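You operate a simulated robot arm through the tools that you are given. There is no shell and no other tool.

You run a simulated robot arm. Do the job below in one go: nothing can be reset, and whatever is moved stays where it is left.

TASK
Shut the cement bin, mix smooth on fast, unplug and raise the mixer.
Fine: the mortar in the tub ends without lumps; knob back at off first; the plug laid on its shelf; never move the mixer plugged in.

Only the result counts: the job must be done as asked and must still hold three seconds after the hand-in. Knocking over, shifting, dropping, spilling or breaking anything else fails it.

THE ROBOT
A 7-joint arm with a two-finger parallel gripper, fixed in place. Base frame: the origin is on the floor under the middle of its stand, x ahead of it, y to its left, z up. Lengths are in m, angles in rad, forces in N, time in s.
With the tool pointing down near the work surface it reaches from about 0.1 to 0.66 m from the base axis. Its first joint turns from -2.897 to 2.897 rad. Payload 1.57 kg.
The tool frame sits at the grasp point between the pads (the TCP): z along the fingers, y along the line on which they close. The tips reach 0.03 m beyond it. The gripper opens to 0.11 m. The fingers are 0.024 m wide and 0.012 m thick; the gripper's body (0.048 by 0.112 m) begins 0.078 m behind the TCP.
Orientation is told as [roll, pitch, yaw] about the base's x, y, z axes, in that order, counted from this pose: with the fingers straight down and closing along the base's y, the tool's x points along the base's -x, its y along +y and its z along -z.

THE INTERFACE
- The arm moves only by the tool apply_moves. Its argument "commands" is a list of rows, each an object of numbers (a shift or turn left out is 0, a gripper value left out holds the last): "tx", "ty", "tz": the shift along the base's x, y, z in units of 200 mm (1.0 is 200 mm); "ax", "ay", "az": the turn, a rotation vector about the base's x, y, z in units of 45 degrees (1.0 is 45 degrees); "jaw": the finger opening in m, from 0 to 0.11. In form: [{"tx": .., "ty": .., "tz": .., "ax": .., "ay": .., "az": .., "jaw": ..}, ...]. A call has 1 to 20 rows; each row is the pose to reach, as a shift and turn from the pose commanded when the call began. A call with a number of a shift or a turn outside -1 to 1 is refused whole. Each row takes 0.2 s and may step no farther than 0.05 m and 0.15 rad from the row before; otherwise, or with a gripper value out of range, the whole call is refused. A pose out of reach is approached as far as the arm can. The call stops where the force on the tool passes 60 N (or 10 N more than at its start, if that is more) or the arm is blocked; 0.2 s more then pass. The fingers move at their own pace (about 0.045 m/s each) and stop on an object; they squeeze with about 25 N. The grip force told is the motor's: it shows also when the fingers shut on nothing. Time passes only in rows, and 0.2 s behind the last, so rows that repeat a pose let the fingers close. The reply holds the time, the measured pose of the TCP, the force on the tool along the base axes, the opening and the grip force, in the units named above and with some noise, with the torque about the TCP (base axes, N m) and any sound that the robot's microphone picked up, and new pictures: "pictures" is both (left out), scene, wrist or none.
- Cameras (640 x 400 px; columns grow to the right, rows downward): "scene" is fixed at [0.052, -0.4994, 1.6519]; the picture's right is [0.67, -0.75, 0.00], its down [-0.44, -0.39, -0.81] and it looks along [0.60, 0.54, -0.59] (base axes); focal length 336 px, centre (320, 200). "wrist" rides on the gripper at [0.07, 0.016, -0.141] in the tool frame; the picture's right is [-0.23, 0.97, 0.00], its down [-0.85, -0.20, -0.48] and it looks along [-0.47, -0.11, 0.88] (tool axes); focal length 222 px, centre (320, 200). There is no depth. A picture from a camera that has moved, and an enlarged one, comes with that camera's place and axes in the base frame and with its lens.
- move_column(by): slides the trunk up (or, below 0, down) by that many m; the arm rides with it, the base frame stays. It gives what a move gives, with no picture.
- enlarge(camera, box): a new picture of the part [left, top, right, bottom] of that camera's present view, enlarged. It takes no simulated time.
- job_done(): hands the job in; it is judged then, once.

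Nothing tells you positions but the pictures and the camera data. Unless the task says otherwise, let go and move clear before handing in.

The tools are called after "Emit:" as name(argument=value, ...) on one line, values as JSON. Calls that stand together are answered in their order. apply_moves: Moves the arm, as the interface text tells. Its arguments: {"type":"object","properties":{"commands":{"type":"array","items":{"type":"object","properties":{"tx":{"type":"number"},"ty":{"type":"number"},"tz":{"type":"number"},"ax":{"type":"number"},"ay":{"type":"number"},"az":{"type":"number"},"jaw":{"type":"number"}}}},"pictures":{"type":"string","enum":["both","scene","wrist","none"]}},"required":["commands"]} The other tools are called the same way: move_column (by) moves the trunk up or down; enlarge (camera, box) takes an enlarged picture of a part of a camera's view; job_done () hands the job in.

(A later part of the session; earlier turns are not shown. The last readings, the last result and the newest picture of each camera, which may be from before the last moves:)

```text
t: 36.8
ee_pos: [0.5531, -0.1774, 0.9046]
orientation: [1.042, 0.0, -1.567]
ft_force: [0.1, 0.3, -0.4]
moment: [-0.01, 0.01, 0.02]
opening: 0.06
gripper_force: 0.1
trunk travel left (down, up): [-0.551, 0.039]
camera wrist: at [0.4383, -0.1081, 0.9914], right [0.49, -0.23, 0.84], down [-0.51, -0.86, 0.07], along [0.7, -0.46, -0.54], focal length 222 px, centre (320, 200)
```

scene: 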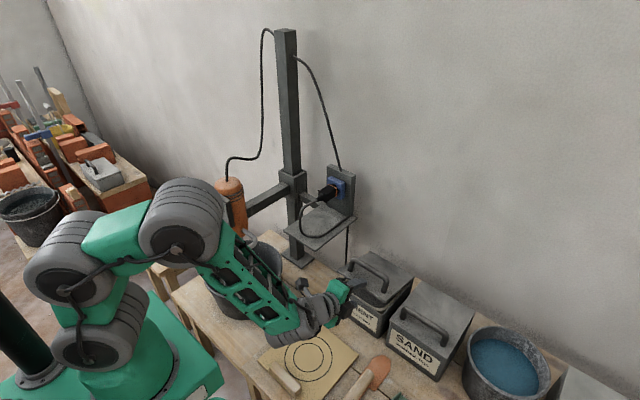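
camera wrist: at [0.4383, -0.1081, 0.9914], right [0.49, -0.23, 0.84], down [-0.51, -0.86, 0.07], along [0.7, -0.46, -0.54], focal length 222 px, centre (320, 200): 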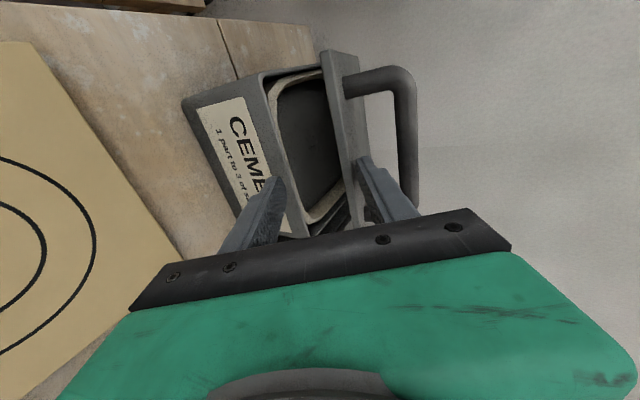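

The lid is nearly down and still well guided. I'll push it the rest of the way with the upper finger, while the lower finger passes in front of the bin.

Emit:
apply_moves(commands=[{"tx": -0.01, "tz": -0.06}, {"tx": -0.02, "tz": -0.12}, {"tx": -0.025, "tz": -0.17}, {"tx": -0.03, "tz": -0.22}, {"tx": -0.035, "tz": -0.26}, {"tx": -0.035, "tz": -0.28}, {"tx": -0.035, "tz": -0.28}], pictures="both")

```text
t: 38.4
ee_pos: [0.5438, -0.1769, 0.8519]
orientation: [1.047, -0.003, -1.569]
ft_force: [-6.6, -0.3, 16.6]
moment: [0.05, -0.8, 0.05]
opening: 0.0699
gripper_force: 5.4
trunk travel left (down, up): [-0.551, 0.039]
camera wrist: at [0.43, -0.1081, 0.9373], right [0.49, -0.23, 0.84], down [-0.51, -0.86, 0.07], along [0.71, -0.47, -0.53], focal length 222 px, centre (320, 200)
```

scene: 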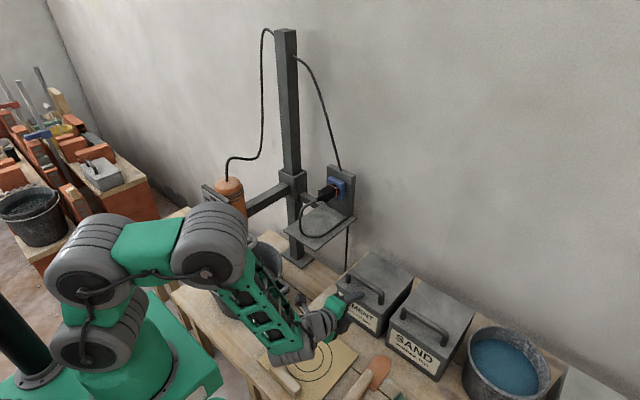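
wrist: 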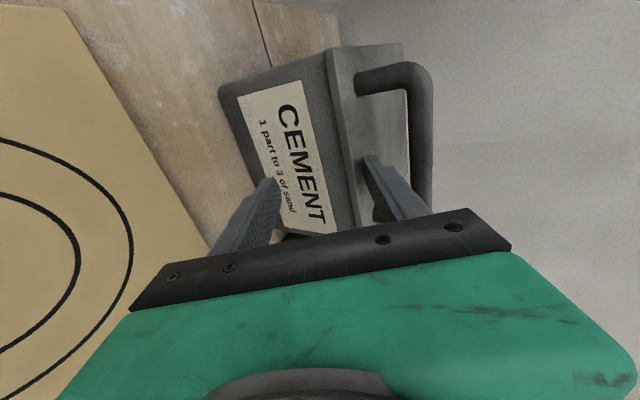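

The lid is shut and bearing lightly on the bin. I'll back the fingers out from under the handle along their own direction, then rise.

Emit:
apply_moves(commands=[{"tx": -0.05, "tz": 0.04}, {"tx": -0.12, "tz": 0.08}, {"tx": -0.19, "tz": 0.12}, {"tx": -0.24, "tz": 0.16}, {"tx": -0.24, "tz": 0.3}, {"tx": -0.2, "tz": 0.5}, {"tx": -0.1, "tz": 0.7}, {"tx": 0.0, "tz": 0.9}, {"tx": 0.0, "tz": 0.9}], pictures="both")

```text
t: 40.4
ee_pos: [0.5455, -0.179, 1.0295]
orientation: [1.041, -0.001, -1.569]
ft_force: [0.0, 0.9, 0.4]
moment: [-0.02, 0.01, 0.01]
opening: 0.0599
gripper_force: 0.0
trunk travel left (down, up): [-0.551, 0.039]
camera wrist: at [0.4302, -0.1089, 1.1156], right [0.49, -0.23, 0.84], down [-0.51, -0.86, 0.07], along [0.7, -0.46, -0.54], focal length 222 px, centre (320, 200)
```

scene: 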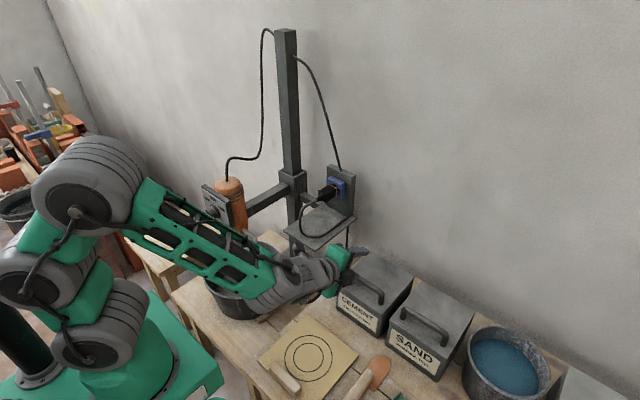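
wrist: 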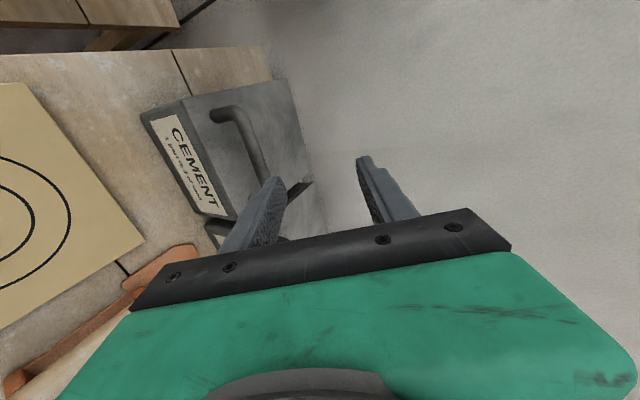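

Emit:
enlarge(camera="wrist", box=[120, 60, 340, 260])

Emit:
enlarge(camera="scene", box=[320, 230, 460, 360])

```text
2.00 times, centred on (230, 160) of wrist
camera zoom: at [0.4302, -0.1089, 1.1156], right [0.49, -0.23, 0.84], down [-0.51, -0.86, 0.07], along [0.7, -0.46, -0.54], focal length 444 px, centre (500, 280)
```

zoom: 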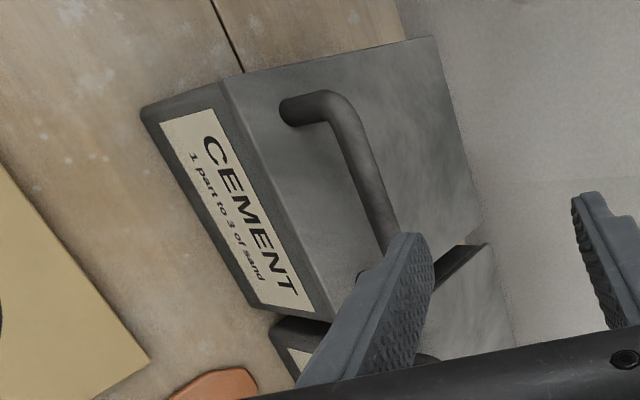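

```text
3.08 times, centred on (390, 295) of scene
camera zoom: at [0.052, -0.4994, 1.6519], right [0.67, -0.75, 0.0], down [-0.44, -0.39, -0.81], along [0.6, 0.54, -0.59], focal length 1035 px, centre (105, -92)
```

zoom: 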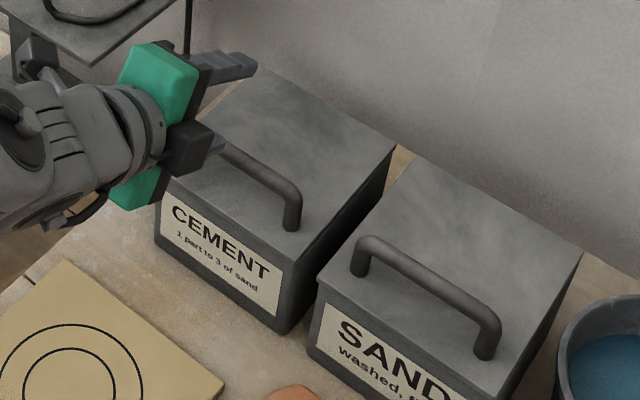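

The cement bin is shut with its handle on top and nothing else disturbed. Next is the knob: I'll rise and roll the gripper back in free air, heading round to the mixer side.

Emit:
apply_moves(commands=[{"ty": 0.1, "tz": 0.15, "ax": -0.144, "az": 0.083}, {"ty": 0.2, "tz": 0.3, "ax": -0.288, "az": 0.167}, {"ty": 0.32, "tz": 0.45, "ax": -0.433, "az": 0.25}, {"ty": 0.44, "tz": 0.6, "ax": -0.577, "az": 0.333}, {"ty": 0.55, "tz": 0.75, "ax": -0.722, "az": 0.417}, {"ty": 0.645, "tz": 0.85, "ax": -0.866, "az": 0.5}, {"ty": 0.645, "tz": 0.85, "ax": -0.866, "az": 0.5}], pictures="none")

Emit:
apply_moves(commands=[{"ax": -0.144, "az": 0.083}, {"ax": -0.288, "az": 0.167}, {"ax": -0.433, "az": 0.25}, {"ax": -0.577, "az": 0.333}, {"ax": -0.722, "az": 0.417}, {"ax": -0.866, "az": 0.5}, {"ax": -0.866, "az": 0.5}], pictures="none")

Emit:
apply_moves(commands=[{"ax": -0.144, "az": 0.083}, {"ax": -0.288, "az": 0.167}, {"ax": -0.433, "az": 0.25}, {"ax": -0.577, "az": 0.333}, {"ax": -0.722, "az": 0.417}, {"ax": -0.866, "az": 0.5}, {"ax": -0.866, "az": 0.5}], pictures="both")

```text
t: 42.0
ee_pos: [0.5452, -0.0473, 1.2012]
orientation: [0.879, -0.659, -1.104]
ft_force: [-0.5, 0.8, -0.2]
moment: [-0.06, 0.01, 0.01]
opening: 0.0601
gripper_force: 0.0
trunk travel left (down, up): [-0.551, 0.039]
```

```text
t: 43.6
ee_pos: [0.5456, -0.0475, 1.2003]
orientation: [-0.008, -1.046, 0.005]
ft_force: [0.5, 0.6, 0.7]
moment: [-0.01, -0.02, -0.02]
opening: 0.0602
gripper_force: 0.0
trunk travel left (down, up): [-0.551, 0.039]
```

```text
t: 45.2
ee_pos: [0.5457, -0.0481, 1.2004]
orientation: [-0.891, -0.656, 1.106]
ft_force: [-0.1, -0.2, -0.6]
moment: [0.02, -0.04, 0.0]
opening: 0.06
gripper_force: 0.1
trunk travel left (down, up): [-0.551, 0.039]
camera wrist: at [0.3923, -0.0856, 1.2185], right [-0.26, 0.85, -0.46], down [-0.04, 0.47, 0.88], along [0.96, 0.25, -0.09], focal length 222 px, centre (320, 200)
```

scene: 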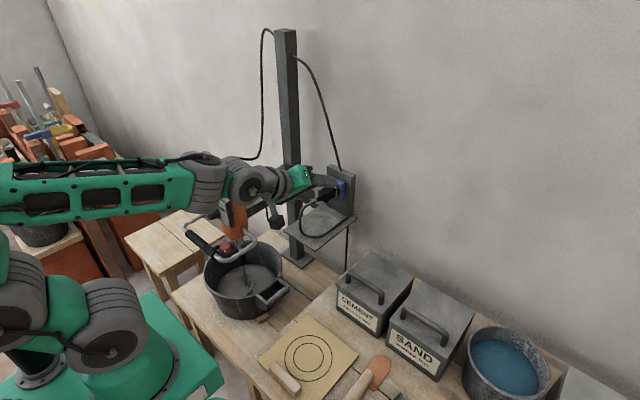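
wrist: 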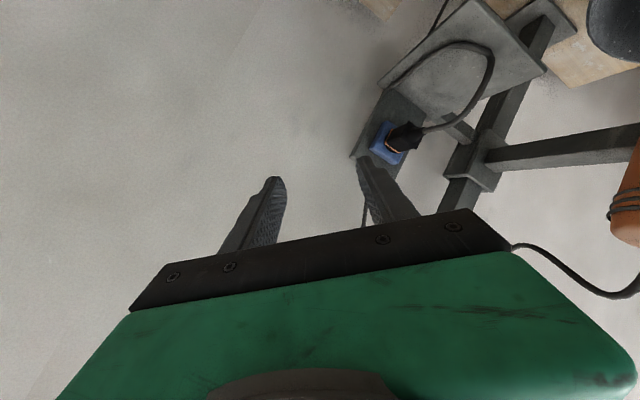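

The roll is at the starting angle I want for the knob. I'll swing around at height toward the front of the mixer.

Emit:
apply_moves(commands=[{"tx": -0.07, "ty": 0.13, "tz": 0.06}, {"tx": -0.14, "ty": 0.27, "tz": 0.12}, {"tx": -0.21, "ty": 0.41, "tz": 0.18}, {"tx": -0.28, "ty": 0.55, "tz": 0.24}, {"tx": -0.35, "ty": 0.7, "tz": 0.28}, {"tx": -0.43, "ty": 0.84, "tz": 0.3}, {"tx": -0.43, "ty": 0.84, "tz": 0.3}], pictures="scene")

Emit:
apply_moves(commands=[{"tx": -0.08, "ty": 0.15, "tz": 0.02}, {"tx": -0.16, "ty": 0.3, "tz": 0.04}, {"tx": -0.24, "ty": 0.45, "tz": 0.06}, {"tx": -0.32, "ty": 0.6, "tz": 0.08}, {"tx": -0.4, "ty": 0.75, "tz": 0.1}, {"tx": -0.48, "ty": 0.9, "tz": 0.1}, {"tx": -0.48, "ty": 0.9, "tz": 0.1}], pictures="both")

```text
t: 46.8
ee_pos: [0.4597, 0.1186, 1.2588]
orientation: [-0.89, -0.656, 1.106]
ft_force: [0.7, 0.1, -0.4]
moment: [-0.01, -0.01, -0.03]
opening: 0.06
gripper_force: 0.1
trunk travel left (down, up): [-0.551, 0.039]
```

scene: 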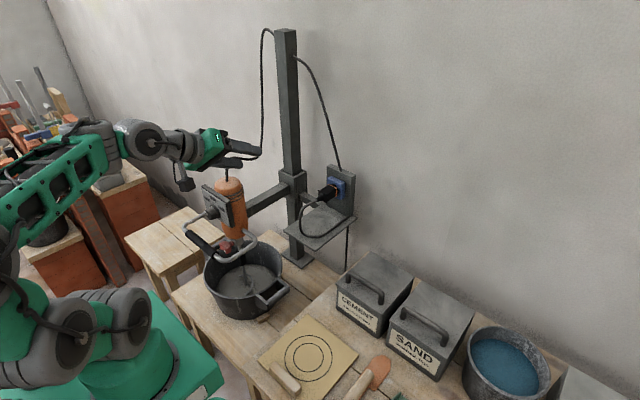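

```text
t: 48.4
ee_pos: [0.3647, 0.2983, 1.2803]
orientation: [-0.889, -0.655, 1.103]
ft_force: [0.1, 0.1, 0.4]
moment: [0.02, -0.04, 0.0]
opening: 0.0601
gripper_force: 0.0
trunk travel left (down, up): [-0.551, 0.039]
camera wrist: at [0.2106, 0.2611, 1.298], right [-0.26, 0.85, -0.46], down [-0.04, 0.47, 0.88], along [0.96, 0.25, -0.09], focal length 222 px, centre (320, 200)
```

scene: 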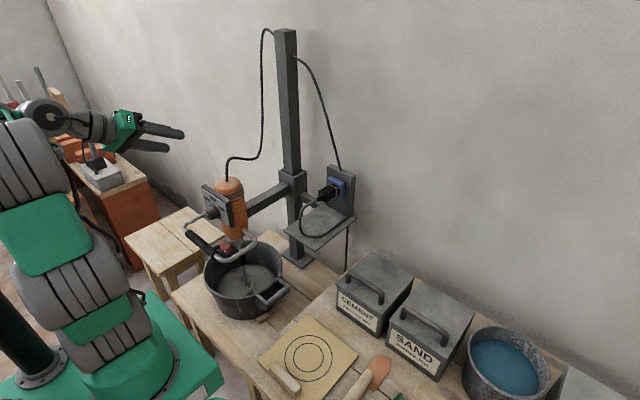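
wrist: 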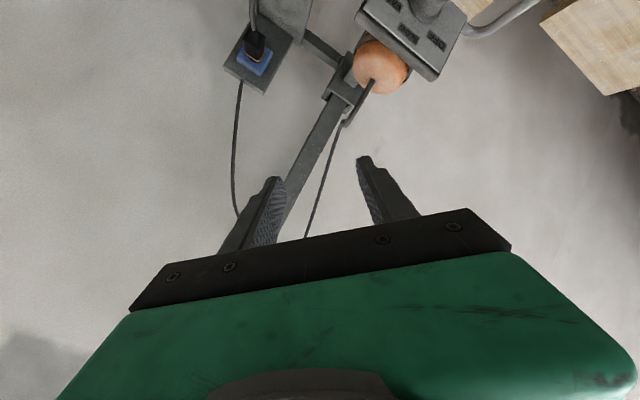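

The hand is in front of the mixer and above it. I'll level the tool so it points straight at the panel (+x).

Emit:
apply_moves(commands=[{"tx": 0.01, "ty": 0.02, "tz": 0.02, "ay": -0.133}, {"tx": 0.02, "ty": 0.05, "tz": 0.04, "ay": -0.267}, {"tx": 0.03, "ty": 0.08, "tz": 0.06, "ay": -0.4}, {"tx": 0.04, "ty": 0.1, "tz": 0.08, "ay": -0.533}, {"tx": 0.04, "ty": 0.11, "tz": 0.1, "ay": -0.667}, {"tx": 0.04, "ty": 0.11, "tz": 0.1, "ay": -0.667}], pictures="both")

```text
t: 49.8
ee_pos: [0.411, 0.3076, 1.2949]
orientation: [-1.513, -0.783, 1.534]
ft_force: [0.7, 0.9, 0.3]
moment: [-0.01, 0.0, 0.06]
opening: 0.0598
gripper_force: 0.1
out of reach, approached as far as the arm can: row 3, 4, 5, 6
trunk travel left (down, up): [-0.551, 0.039]
camera wrist: at [0.2676, 0.269, 1.2406], right [-0.03, 0.85, -0.53], down [-0.45, 0.46, 0.76], along [0.89, 0.26, 0.37], focal length 222 px, centre (320, 200)
```

scene: 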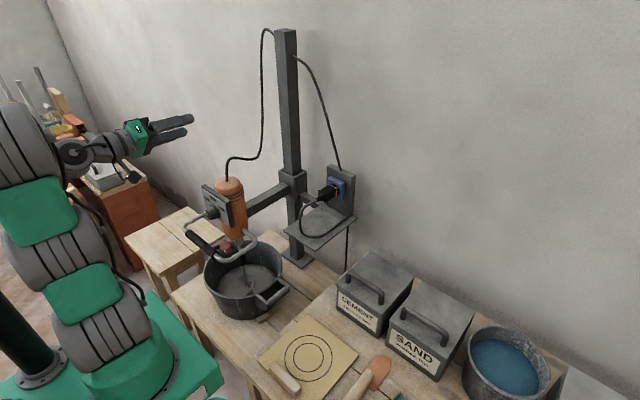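
wrist: 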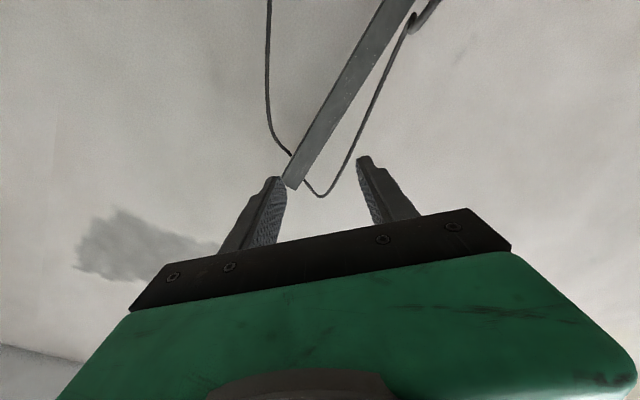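

The tool points almost along +x, but the arm is too folded at this radius. I'll move up in the arm's frame (the trunk will later compensate) to see whether the standoff pose becomes reachable.

Emit:
apply_moves(commands=[{"tz": 0.1}, {"tz": 0.2}, {"tz": 0.3}, {"tx": -0.02, "tz": 0.4, "ay": -0.03}, {"tx": -0.05, "ty": 0.03, "tz": 0.5, "ay": -0.05}, {"tx": -0.1, "ty": 0.06, "tz": 0.55, "ay": -0.05}, {"tx": -0.15, "ty": 0.08, "tz": 0.55, "ay": -0.05}, {"tx": -0.15, "ty": 0.08, "tz": 0.55, "ay": -0.05}], pictures="scene")

```text
t: 51.6
ee_pos: [0.4152, 0.3082, 1.381]
orientation: [-1.572, -0.783, 1.571]
ft_force: [0.1, 0.3, -0.7]
moment: [0.01, -0.04, -0.05]
opening: 0.0599
gripper_force: 0.0
out of reach, approached as far as the arm can: row 1, 2, 3, 4, 5, 6, 7, 8
trunk travel left (down, up): [-0.551, 0.039]
```

scene: 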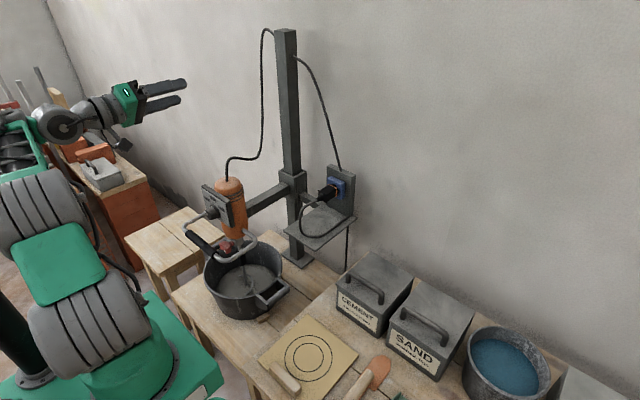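

The tool now points exactly along +x; the arm just can't come closer than x≈0.42 here. From both cameras the knob's axis is at y≈0.335, z≈0.970, spanning x≈0.445–0.469. I'll roll the gripper to straddle the knob from above, with fingers on its left and right, and line up over it before lowering.

Emit:
apply_moves(commands=[{"tx": 0.01, "ty": 0.02, "ax": 0.167, "jaw": 0.11}, {"tx": 0.02, "ty": 0.05, "ax": 0.333}, {"tx": 0.03, "ty": 0.08, "ax": 0.5}, {"tx": 0.04, "ty": 0.1, "ax": 0.667}, {"tx": 0.05, "ty": 0.12, "ax": 0.833}, {"tx": 0.06, "ty": 0.134, "ax": 1.0}, {"tx": 0.06, "ty": 0.134, "ax": 1.0}], pictures="both")

```text
t: 53.2
ee_pos: [0.4258, 0.3195, 1.4202]
orientation: [3.042, -1.544, -3.073]
ft_force: [0.4, -0.2, 0.6]
moment: [0.0, 0.05, 0.07]
opening: 0.1101
gripper_force: 0.0
out of reach, approached as far as the arm can: row 1, 2, 3, 4, 5, 6, 7
trunk travel left (down, up): [-0.551, 0.039]
camera wrist: at [0.2859, 0.3406, 1.3481], right [0.02, 0.97, 0.23], down [-0.51, -0.19, 0.84], along [0.86, -0.14, 0.49], focal length 222 px, centre (320, 200)
```

scene: 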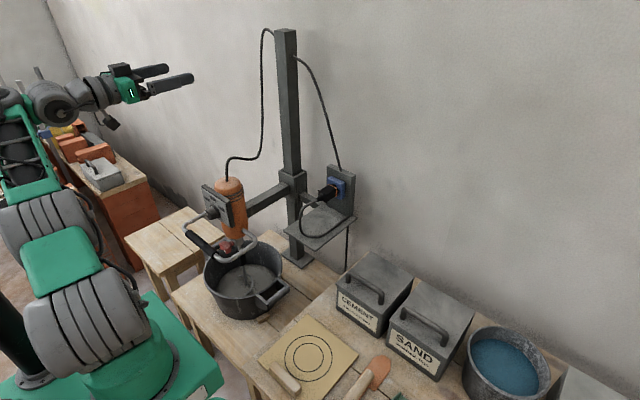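
wrist: 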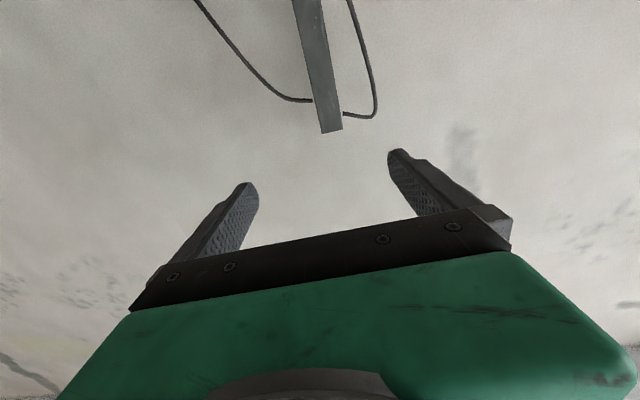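

The out-of-reach notes come from my commanded pose having drifted away from the measured one. I'll command the proper standoff above the knob: x 0.43, y 0.335, z 1.38, tool level.

Emit:
apply_moves(commands=[{"tx": 0.1, "ty": -0.04, "tz": -0.04, "ay": 0.02}, {"tx": 0.2, "ty": -0.08, "tz": -0.08, "ay": 0.04}, {"tx": 0.3, "ty": -0.11, "tz": -0.12, "ay": 0.05}, {"tx": 0.376, "ty": -0.14, "tz": -0.15, "ay": 0.05}, {"tx": 0.376, "ty": -0.14, "tz": -0.15, "ay": 0.05}, {"tx": 0.376, "ty": -0.14, "tz": -0.15, "ay": 0.05}], pictures="none")

```text
t: 54.6
ee_pos: [0.5021, 0.2921, 1.3919]
orientation: [-0.127, -1.557, 0.095]
ft_force: [-0.3, -0.5, 0.4]
moment: [-0.01, -0.02, 0.02]
opening: 0.1101
gripper_force: 0.0
trunk travel left (down, up): [-0.551, 0.039]
```

It moved relative to the pose actually reached, so I'm slightly too far in x now, still safely above the mixer. I'll correct to x 0.44, y 0.335.

Emit:
apply_moves(commands=[{"tx": -0.05, "ty": 0.07}, {"tx": -0.12, "ty": 0.14}, {"tx": -0.19, "ty": 0.215}, {"tx": -0.25, "ty": 0.215}, {"tx": -0.31, "ty": 0.215}, {"tx": -0.31, "ty": 0.215}], pictures="scene")

```text
t: 56.0
ee_pos: [0.4395, 0.3363, 1.392]
orientation: [-0.13, -1.556, 0.096]
ft_force: [-0.2, -0.2, 0.3]
moment: [-0.01, -0.01, -0.02]
opening: 0.11
gripper_force: 0.1
trunk travel left (down, up): [-0.551, 0.039]
```

scene: 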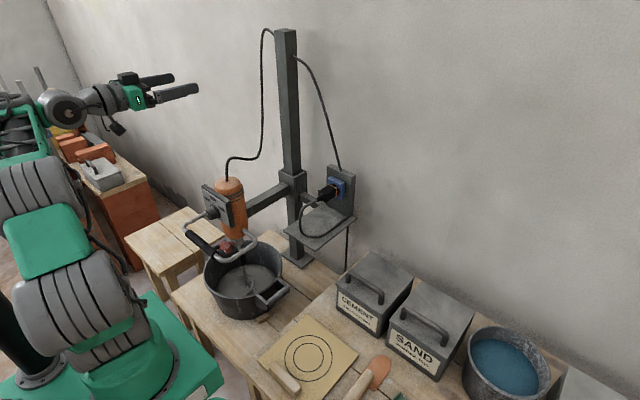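

Reachable here. I'll check how far back I can stand off (x 0.425 and 0.41) at this y.

Emit:
apply_moves(commands=[{"tx": -0.04}, {"tx": -0.075}, {"tx": -0.075}], pictures="none")

Emit:
apply_moves(commands=[{"tx": -0.04}, {"tx": -0.075}, {"tx": -0.075}], pictures="none")

```text
t: 56.8
ee_pos: [0.4276, 0.3355, 1.3924]
orientation: [-0.121, -1.555, 0.094]
ft_force: [0.5, 0.7, 0.4]
moment: [-0.02, -0.01, 0.01]
opening: 0.1098
gripper_force: 0.1
trunk travel left (down, up): [-0.551, 0.039]
```

```text
t: 57.6
ee_pos: [0.4271, 0.3341, 1.3926]
orientation: [-0.125, -1.555, 0.094]
ft_force: [0.1, 0.0, -0.8]
moment: [0.03, 0.01, 0.0]
opening: 0.1098
gripper_force: 0.1
out of reach, approached as far as the arm can: row 1, 2, 3
trunk travel left (down, up): [-0.551, 0.039]
```

The minimum is x≈0.427 here, which suits: the finger tips then end about 1 cm short of the panel. I'll lower the trunk so the fingers stop just above the panel's top edge (z≈1.04), and then look at the knob from the wrist camera.

Emit:
move_column(by=-0.2)

```text
t: 59.8
ee_pos: [0.4287, 0.3337, 1.1915]
orientation: [-0.116, -1.558, 0.087]
ft_force: [-0.8, 0.5, 0.2]
moment: [0.04, 0.03, 0.02]
opening: 0.1101
gripper_force: 0.1
trunk travel left (down, up): [-0.351, 0.239]
```

Emit:
move_column(by=-0.115)

Emit:
apply_moves(commands=[{"tx": 0.0}], pictures="both")

```text
t: 61.2
ee_pos: [0.4274, 0.3343, 1.077]
orientation: [-0.117, -1.557, 0.086]
ft_force: [0.5, -0.5, 1.2]
moment: [0.03, 0.01, 0.01]
opening: 0.1102
gripper_force: 0.1
trunk travel left (down, up): [-0.236, 0.354]
```

```text
t: 61.6
ee_pos: [0.4299, 0.3343, 1.0761]
orientation: [-0.127, -1.558, 0.099]
ft_force: [0.0, -0.1, 0.1]
moment: [0.01, 0.03, 0.01]
opening: 0.1102
gripper_force: 0.0
trunk travel left (down, up): [-0.236, 0.354]
camera wrist: at [0.2857, 0.3543, 1.01], right [0.03, 0.97, 0.23], down [-0.47, -0.18, 0.86], along [0.88, -0.13, 0.45], focal length 222 px, centre (320, 200)
```

scene: 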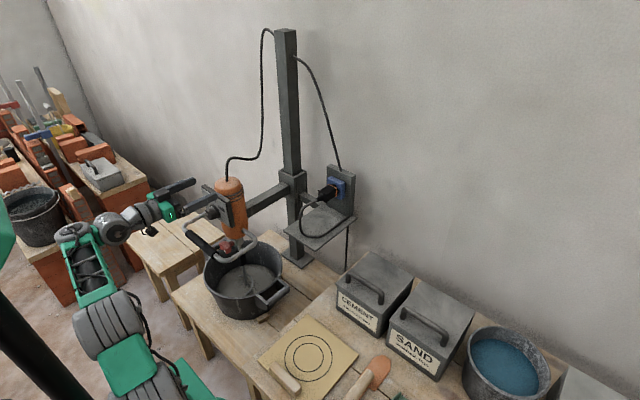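
wrist: 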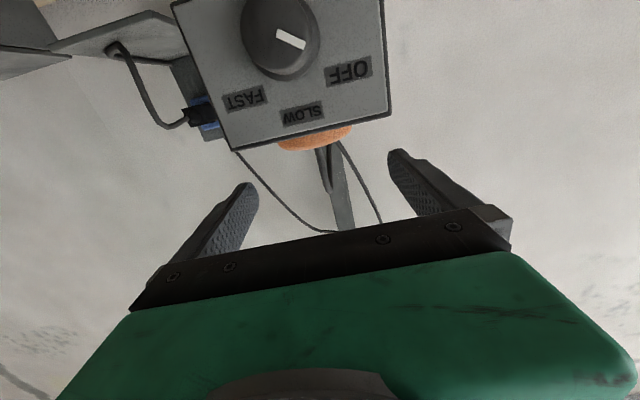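

The wrist camera now sees the panel (upside down) with the white mark at OFF. I'll enlarge it to fix the knob's position exactly.

Emit:
enlarge(camera="wrist", box=[160, 0, 420, 160])

Emit:
enlarge(camera="scene", box=[150, 160, 270, 250])

```text
2.46 times, centred on (290, 80) of wrist
camera zoom: at [0.2857, 0.3543, 1.01], right [0.03, 0.97, 0.23], down [-0.47, -0.18, 0.86], along [0.88, -0.13, 0.45], focal length 547 px, centre (394, 495)
```

zoom: 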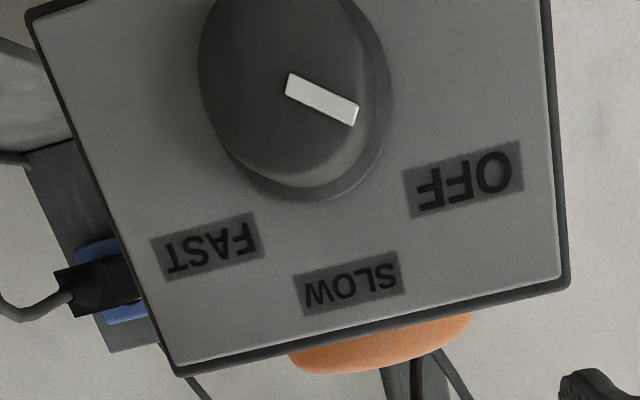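

```text
4.44 times, centred on (210, 205) of scene
camera zoom: at [0.052, -0.4994, 1.6519], right [0.67, -0.75, 0.0], down [-0.44, -0.39, -0.81], along [0.6, 0.54, -0.59], focal length 1496 px, centre (809, 178)
```

zoom: 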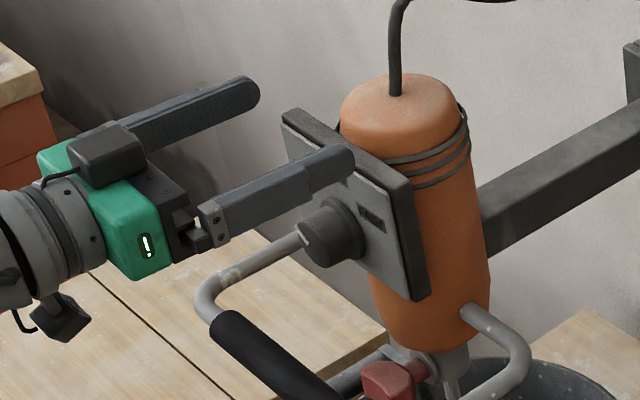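

From two views the knob's axis is at y≈0.3305, z≈0.977, its front at x≈0.4415 and the panel face at x≈0.473; OFF and FAST sit about ±52° either side of up. I'll trim the tool's small pointing error and centre it on y = 0.3305.

Emit:
apply_moves(commands=[{"ty": -0.01, "ay": -0.023, "az": 0.036}, {"ty": -0.017, "ay": -0.023, "az": 0.036}, {"ty": -0.017, "ay": -0.023, "az": 0.036}], pictures="none")

Emit:
move_column(by=-0.098)

Emit:
apply_moves(commands=[{"tx": 0.0}], pictures="both")

```text
t: 62.5
ee_pos: [0.4281, 0.3299, 1.0763]
orientation: [-2.671, -1.566, 2.671]
ft_force: [0.2, 0.3, 0.3]
moment: [0.03, -0.03, 0.0]
opening: 0.1101
gripper_force: 0.1
trunk travel left (down, up): [-0.236, 0.354]
```

```text
t: 63.8
ee_pos: [0.4278, 0.3299, 0.9785]
orientation: [-2.737, -1.567, 2.738]
ft_force: [-0.3, 0.1, -0.9]
moment: [0.0, 0.01, -0.01]
opening: 0.11
gripper_force: 0.0
trunk travel left (down, up): [-0.138, 0.452]
```

```text
t: 64.2
ee_pos: [0.4283, 0.3306, 0.9782]
orientation: [-2.693, -1.568, 2.693]
ft_force: [0.9, -0.7, 0.0]
moment: [0.02, 0.0, -0.01]
opening: 0.1102
gripper_force: 0.2
trunk travel left (down, up): [-0.138, 0.452]
camera wrist: at [0.2863, 0.3466, 0.9091], right [0.0, 0.97, 0.23], down [-0.48, -0.2, 0.85], along [0.88, -0.11, 0.47], focal length 222 px, centre (320, 200)
```

scene: 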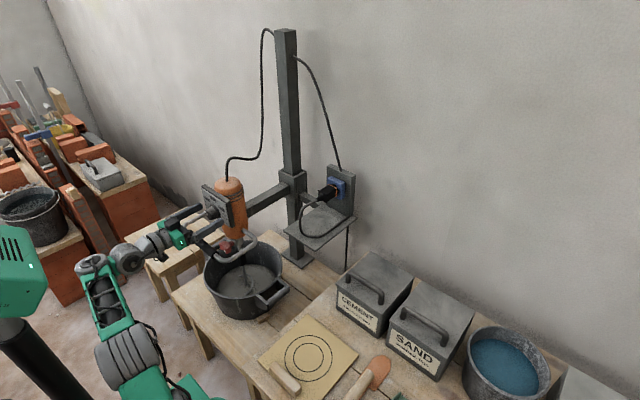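
wrist: 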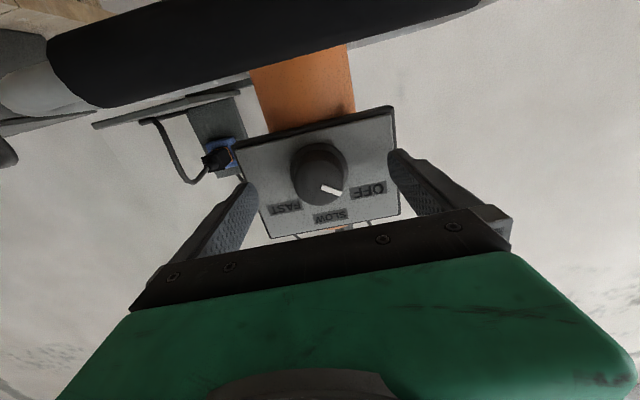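

The knob sits between the open fingers. I'll enlarge to check the centring before rolling and closing.

Emit:
enlarge(camera="wrist", box=[220, 100, 420, 250])

Emit:
enlarge(camera="scene", box=[150, 170, 270, 260])

```text
2.67 times, centred on (320, 175) of wrist
camera zoom: at [0.2863, 0.3466, 0.9091], right [0.0, 0.97, 0.23], down [-0.48, -0.2, 0.85], along [0.88, -0.11, 0.47], focal length 592 px, centre (320, 267)
```

zoom: 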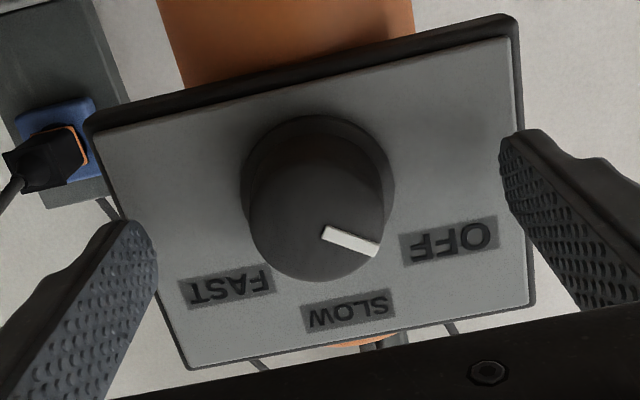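

```text
4.44 times, centred on (210, 215) of scene
camera zoom: at [0.052, -0.4994, 1.6519], right [0.67, -0.75, 0.0], down [-0.44, -0.39, -0.81], along [0.6, 0.54, -0.59], focal length 1496 px, centre (809, 133)
```

zoom: 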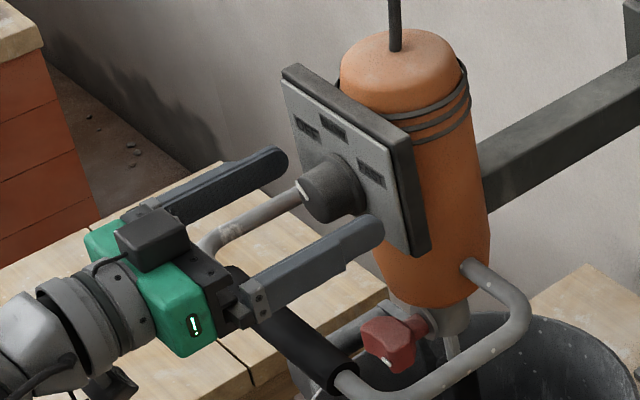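

The tool axis is centred on the knob to within a millimetre. I'll advance slightly, roll back about 40° with the jaw open around the knob, and then close.

Emit:
apply_moves(commands=[{"tx": 0.01, "ax": -0.15}, {"tx": 0.02, "ax": -0.3}, {"tx": 0.03, "ax": -0.45}, {"tx": 0.03, "ax": -0.6}, {"tx": 0.03, "ax": -0.75}, {"tx": 0.03, "ax": -0.89}, {"tx": 0.03, "ax": -0.89}], pictures="wrist")

```text
t: 65.8
ee_pos: [0.4334, 0.3312, 0.9785]
orientation: [-1.578, -0.87, 1.576]
ft_force: [0.0, -0.4, 0.1]
moment: [0.01, -0.01, 0.01]
opening: 0.11
gripper_force: 0.1
trunk travel left (down, up): [-0.138, 0.452]
camera wrist: at [0.2918, 0.2976, 0.9149], right [0.0, 0.89, -0.46], down [-0.48, 0.4, 0.78], along [0.88, 0.22, 0.43], focal length 222 px, centre (320, 200)
```

wrist: 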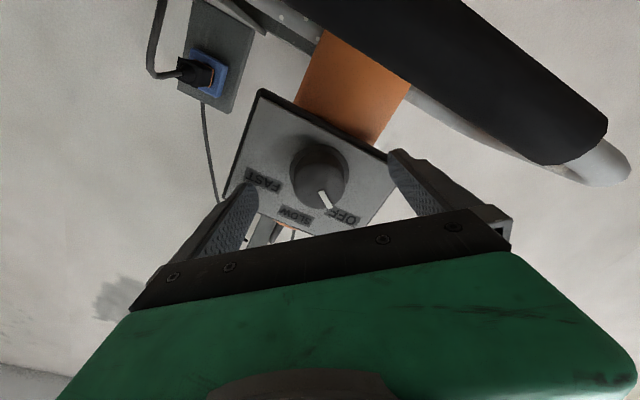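

Rolled to −40° and still clear of everything. Closing the jaw on the knob now.

Emit:
apply_moves(commands=[{"jaw": 0.0}, {"jaw": 0.0}, {"jaw": 0.0}, {"jaw": 0.0}, {"jaw": 0.0}, {"jaw": 0.0}, {"jaw": 0.0}], pictures="wrist")

```text
t: 67.4
ee_pos: [0.4331, 0.3289, 0.9778]
orientation: [-1.575, -0.87, 1.576]
ft_force: [-2.7, -3.0, 1.2]
moment: [-0.01, 0.2, 0.01]
opening: 0.0411
gripper_force: 42.5
trunk travel left (down, up): [-0.138, 0.452]
camera wrist: at [0.2915, 0.2974, 0.9151], right [0.0, 0.89, -0.45], down [-0.48, 0.4, 0.78], along [0.88, 0.22, 0.43], focal length 222 px, centre (320, 200)
```

wrist: 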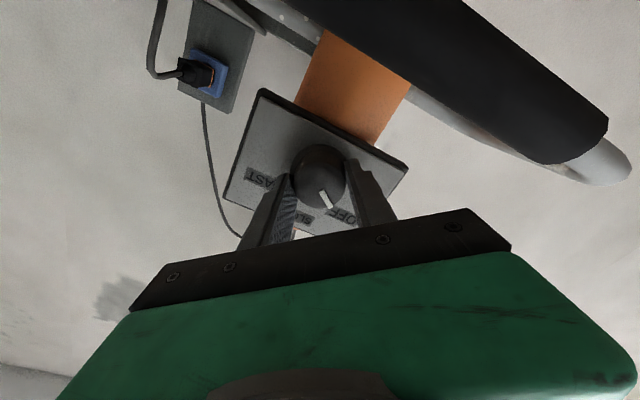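

The knob is gripped (41 mm across) with only small side forces. I'll turn it clockwise, +45° first, and watch the mark, force and sound.

Emit:
apply_moves(commands=[{"ax": 0.125}, {"ax": 0.25}, {"ax": 0.375}, {"ax": 0.5}, {"ax": 0.625}, {"ax": 0.75}, {"ax": 0.875}, {"ax": 1.0}, {"ax": 1.0}], pictures="both")

```text
t: 69.4
ee_pos: [0.4337, 0.3295, 0.9785]
orientation: [1.627, -1.483, -1.625]
ft_force: [-8.0, -4.8, 2.1]
moment: [-0.01, 0.21, -0.07]
opening: 0.0413
gripper_force: 44.8
trunk travel left (down, up): [-0.138, 0.452]
camera wrist: at [0.2916, 0.3519, 0.9108], right [0.0, 0.95, 0.31], down [-0.48, -0.27, 0.83], along [0.88, -0.15, 0.46], focal length 222 px, centre (320, 200)
```

scene: 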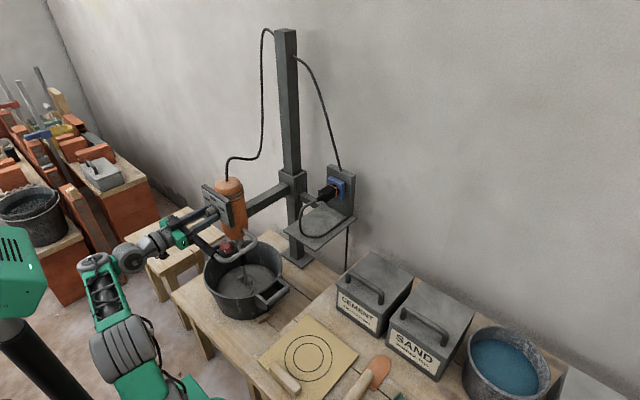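
wrist: 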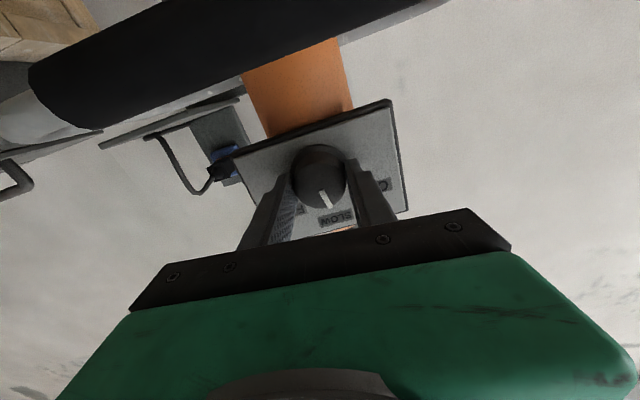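

The knob turns with the grip and its mark is nearing SLOW. Continuing another +45°.

Emit:
apply_moves(commands=[{"ax": 0.125}, {"ax": 0.25}, {"ax": 0.375}, {"ax": 0.5}, {"ax": 0.625}, {"ax": 0.75}, {"ax": 0.875}, {"ax": 1.0}, {"ax": 1.0}], pictures="both")

```text
t: 71.4
ee_pos: [0.4328, 0.3294, 0.979]
orientation: [1.573, -0.7, -1.577]
ft_force: [-17.2, -13.3, -6.0]
moment: [0.01, 0.28, -0.52]
opening: 0.0413
gripper_force: 44.9
trunk travel left (down, up): [-0.138, 0.452]
camera wrist: at [0.2916, 0.3936, 0.9467], right [0.0, 0.45, 0.89], down [-0.48, -0.78, 0.4], along [0.88, -0.43, 0.22], focal length 222 px, centre (320, 200)
```

scene: 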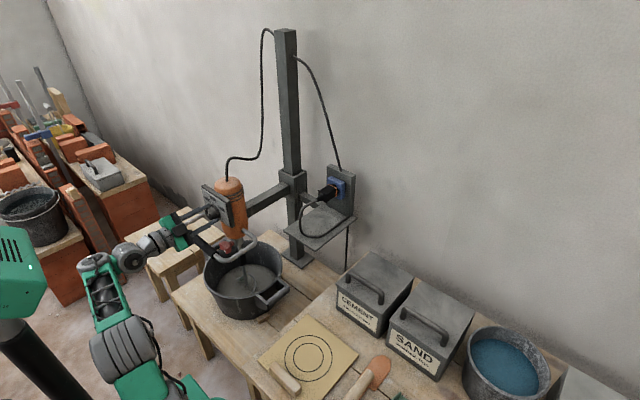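
wrist: 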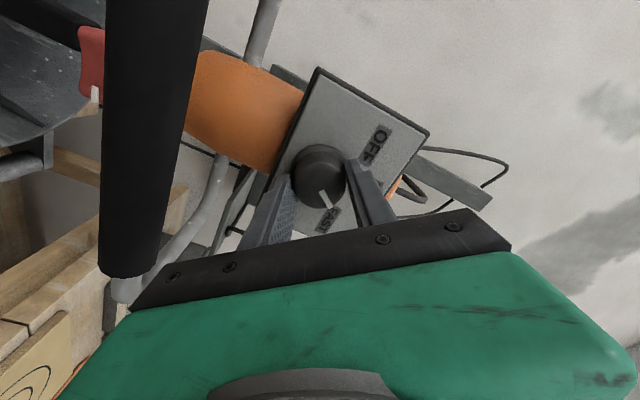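

The mark is close to FAST now, but there's been no sound yet. I'll enlarge to check the mark and the paddle.

Emit:
enlarge(camera="wrist", box=[240, 60, 440, 250])

Emit:
enlarge(camera="scene", box=[190, 220, 300, 310])

Emit:
enlarge(camera="wrist", box=[0, 0, 240, 200])

```text
2.11 times, centred on (340, 155) of wrist
camera zoom: at [0.2916, 0.3936, 0.9467], right [0.0, 0.45, 0.89], down [-0.48, -0.78, 0.4], along [0.88, -0.43, 0.22], focal length 468 px, centre (278, 295)
```

zoom: 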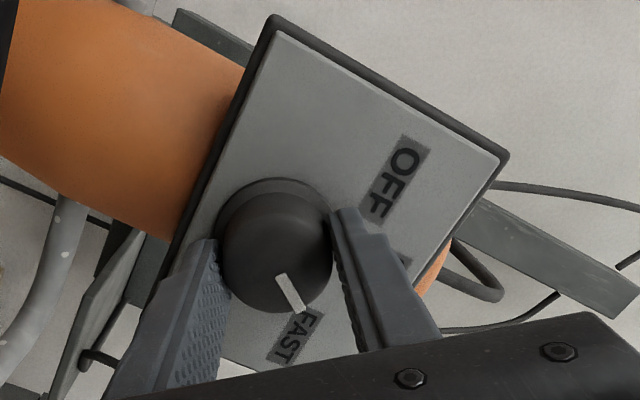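

```text
4.44 times, centred on (245, 265) of scene
camera zoom: at [0.052, -0.4994, 1.6519], right [0.67, -0.75, 0.0], down [-0.44, -0.39, -0.81], along [0.6, 0.54, -0.59], focal length 1496 px, centre (653, -89)
```

zoom: 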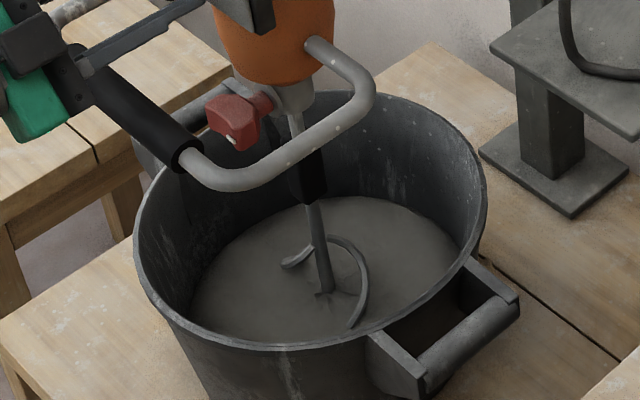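

```text
2.00 times, centred on (120, 100) of wrist
camera zoom: at [0.2916, 0.3936, 0.9467], right [0.0, 0.45, 0.89], down [-0.48, -0.78, 0.4], along [0.88, -0.43, 0.22], focal length 444 px, centre (720, 400)
```

zoom: 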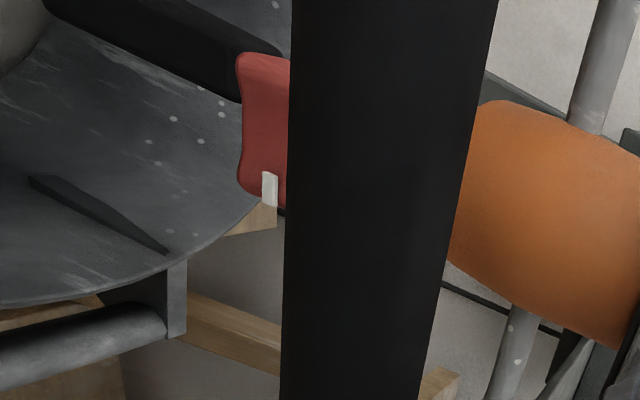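

The mark is within about 10° of FAST and the paddle's angle has changed. I'll ease off the side load by about a millimetre and turn the last bit to FAST.

Emit:
apply_moves(commands=[{"tx": -0.004, "ty": -0.003, "tz": -0.002, "ax": 0.07}, {"tx": -0.007, "ty": -0.006, "tz": -0.003, "ax": 0.14}, {"tx": -0.007, "ty": -0.006, "tz": -0.003, "ax": 0.21}, {"tx": -0.007, "ty": -0.006, "tz": -0.003, "ax": 0.27}, {"tx": -0.007, "ty": -0.006, "tz": -0.003, "ax": 0.27}], pictures="both")

Emit:
enlarge(camera="wrist", box=[240, 60, 440, 250])

Emit:
enlarge(camera="scene", box=[190, 220, 300, 310])

```text
t: 72.6
ee_pos: [0.4323, 0.3307, 0.9785]
orientation: [1.572, -0.489, -1.575]
ft_force: [7.5, 1.3, 4.9]
moment: [0.02, -0.66, -0.04]
opening: 0.0413
gripper_force: 44.8
trunk travel left (down, up): [-0.138, 0.452]
camera wrist: at [0.2914, 0.3985, 0.9606], right [0.0, 0.25, 0.97], down [-0.48, -0.85, 0.22], along [0.88, -0.46, 0.12], focal length 222 px, centre (320, 200)
```

scene: 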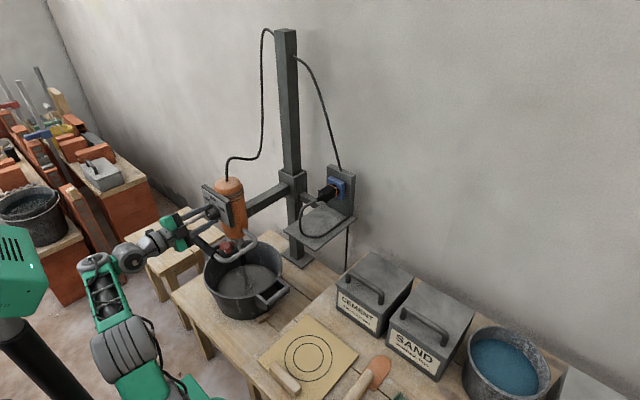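
wrist: 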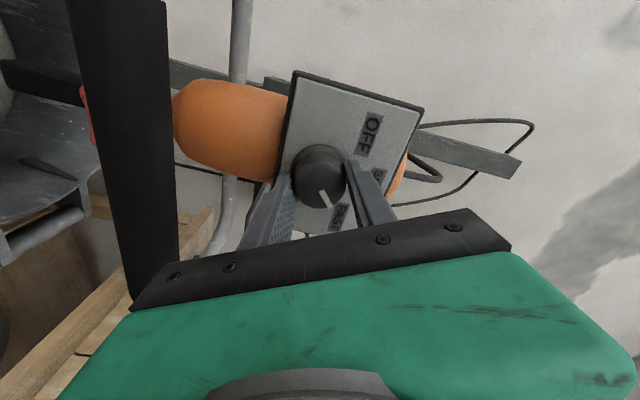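

```text
2.11 times, centred on (340, 155) of wrist
camera zoom: at [0.2914, 0.3985, 0.9606], right [0.0, 0.25, 0.97], down [-0.48, -0.85, 0.22], along [0.88, -0.46, 0.12], focal length 468 px, centre (278, 295)
```

zoom: 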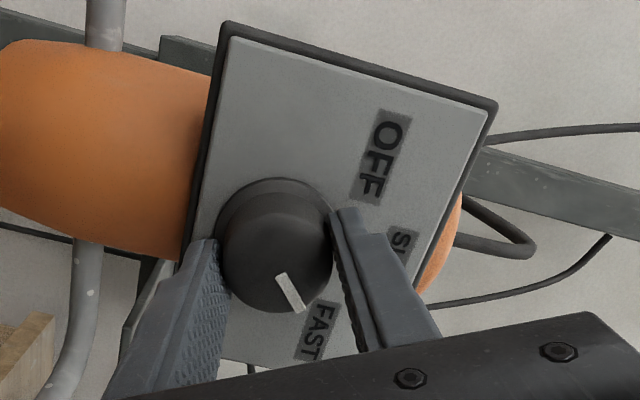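

```text
4.44 times, centred on (245, 265) of scene
camera zoom: at [0.052, -0.4994, 1.6519], right [0.67, -0.75, 0.0], down [-0.44, -0.39, -0.81], along [0.6, 0.54, -0.59], focal length 1496 px, centre (653, -89)
```

zoom: 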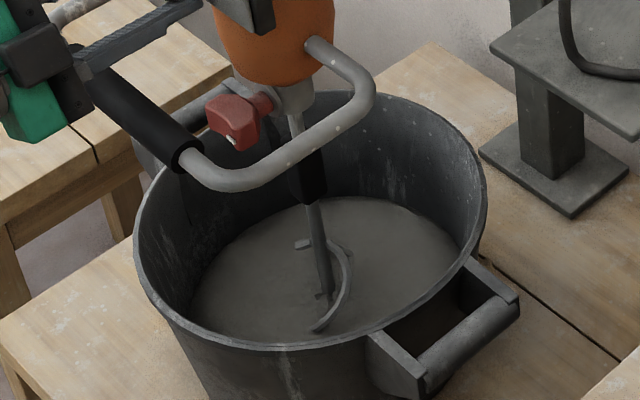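

The paddle is turning (its angle differs in each picture), and the mark points close to FAST. I'll nudge 3° further to be squarely on FAST, then loosen the jaw without moving the hand and let it mix.

Emit:
apply_moves(commands=[{"tx": -0.002, "ax": 0.035}, {"tx": -0.002, "ax": 0.07}, {"tx": -0.002, "ax": 0.07}], pictures="none")

Emit:
apply_moves(commands=[{"jaw": 0.07}, {"jaw": 0.07}, {"jaw": 0.07}], pictures="both")

Emit:
enlarge(camera="wrist", box=[240, 60, 440, 250])

Emit:
enlarge(camera="scene", box=[190, 220, 300, 310])

```text
t: 73.4
ee_pos: [0.434, 0.3293, 0.9781]
orientation: [1.574, -0.43, -1.575]
ft_force: [13.9, 1.5, 14.0]
moment: [0.07, -0.07, 0.41]
opening: 0.0413
gripper_force: 45.0
trunk travel left (down, up): [-0.138, 0.452]
```

```text
t: 74.2
ee_pos: [0.4333, 0.3298, 0.9773]
orientation: [1.574, -0.436, -1.573]
ft_force: [0.4, 0.1, 0.0]
moment: [0.03, 0.02, 0.03]
opening: 0.0702
gripper_force: 0.0
trunk travel left (down, up): [-0.138, 0.452]
camera wrist: at [0.2905, 0.4001, 0.9635], right [0.0, 0.2, 0.98], down [-0.48, -0.86, 0.18], along [0.88, -0.47, 0.1], focal length 222 px, centre (320, 200)
```

scene: 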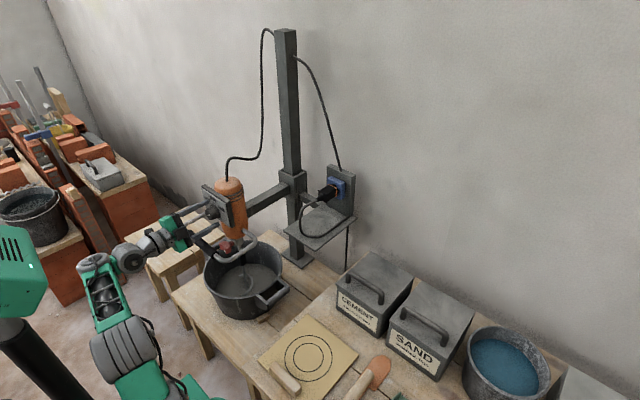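
wrist: 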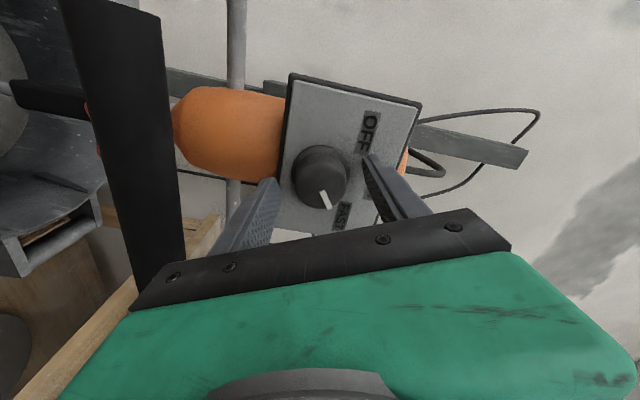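

```text
2.11 times, centred on (340, 155) of wrist
camera zoom: at [0.2905, 0.4001, 0.9635], right [0.0, 0.2, 0.98], down [-0.48, -0.86, 0.18], along [0.88, -0.47, 0.1], focal length 468 px, centre (278, 295)
```

zoom: 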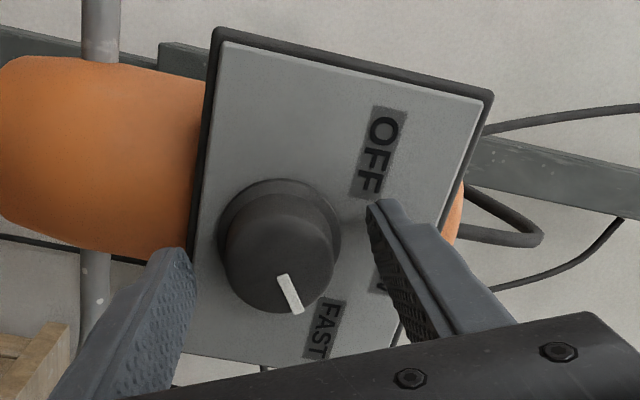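

```text
4.44 times, centred on (245, 265) of scene
camera zoom: at [0.052, -0.4994, 1.6519], right [0.67, -0.75, 0.0], down [-0.44, -0.39, -0.81], along [0.6, 0.54, -0.59], focal length 1496 px, centre (653, -89)
```

zoom: 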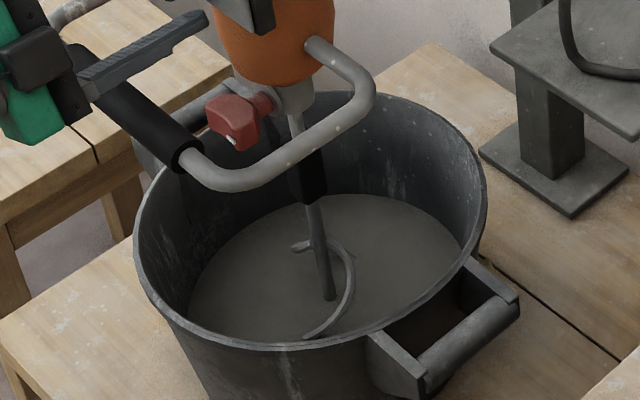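

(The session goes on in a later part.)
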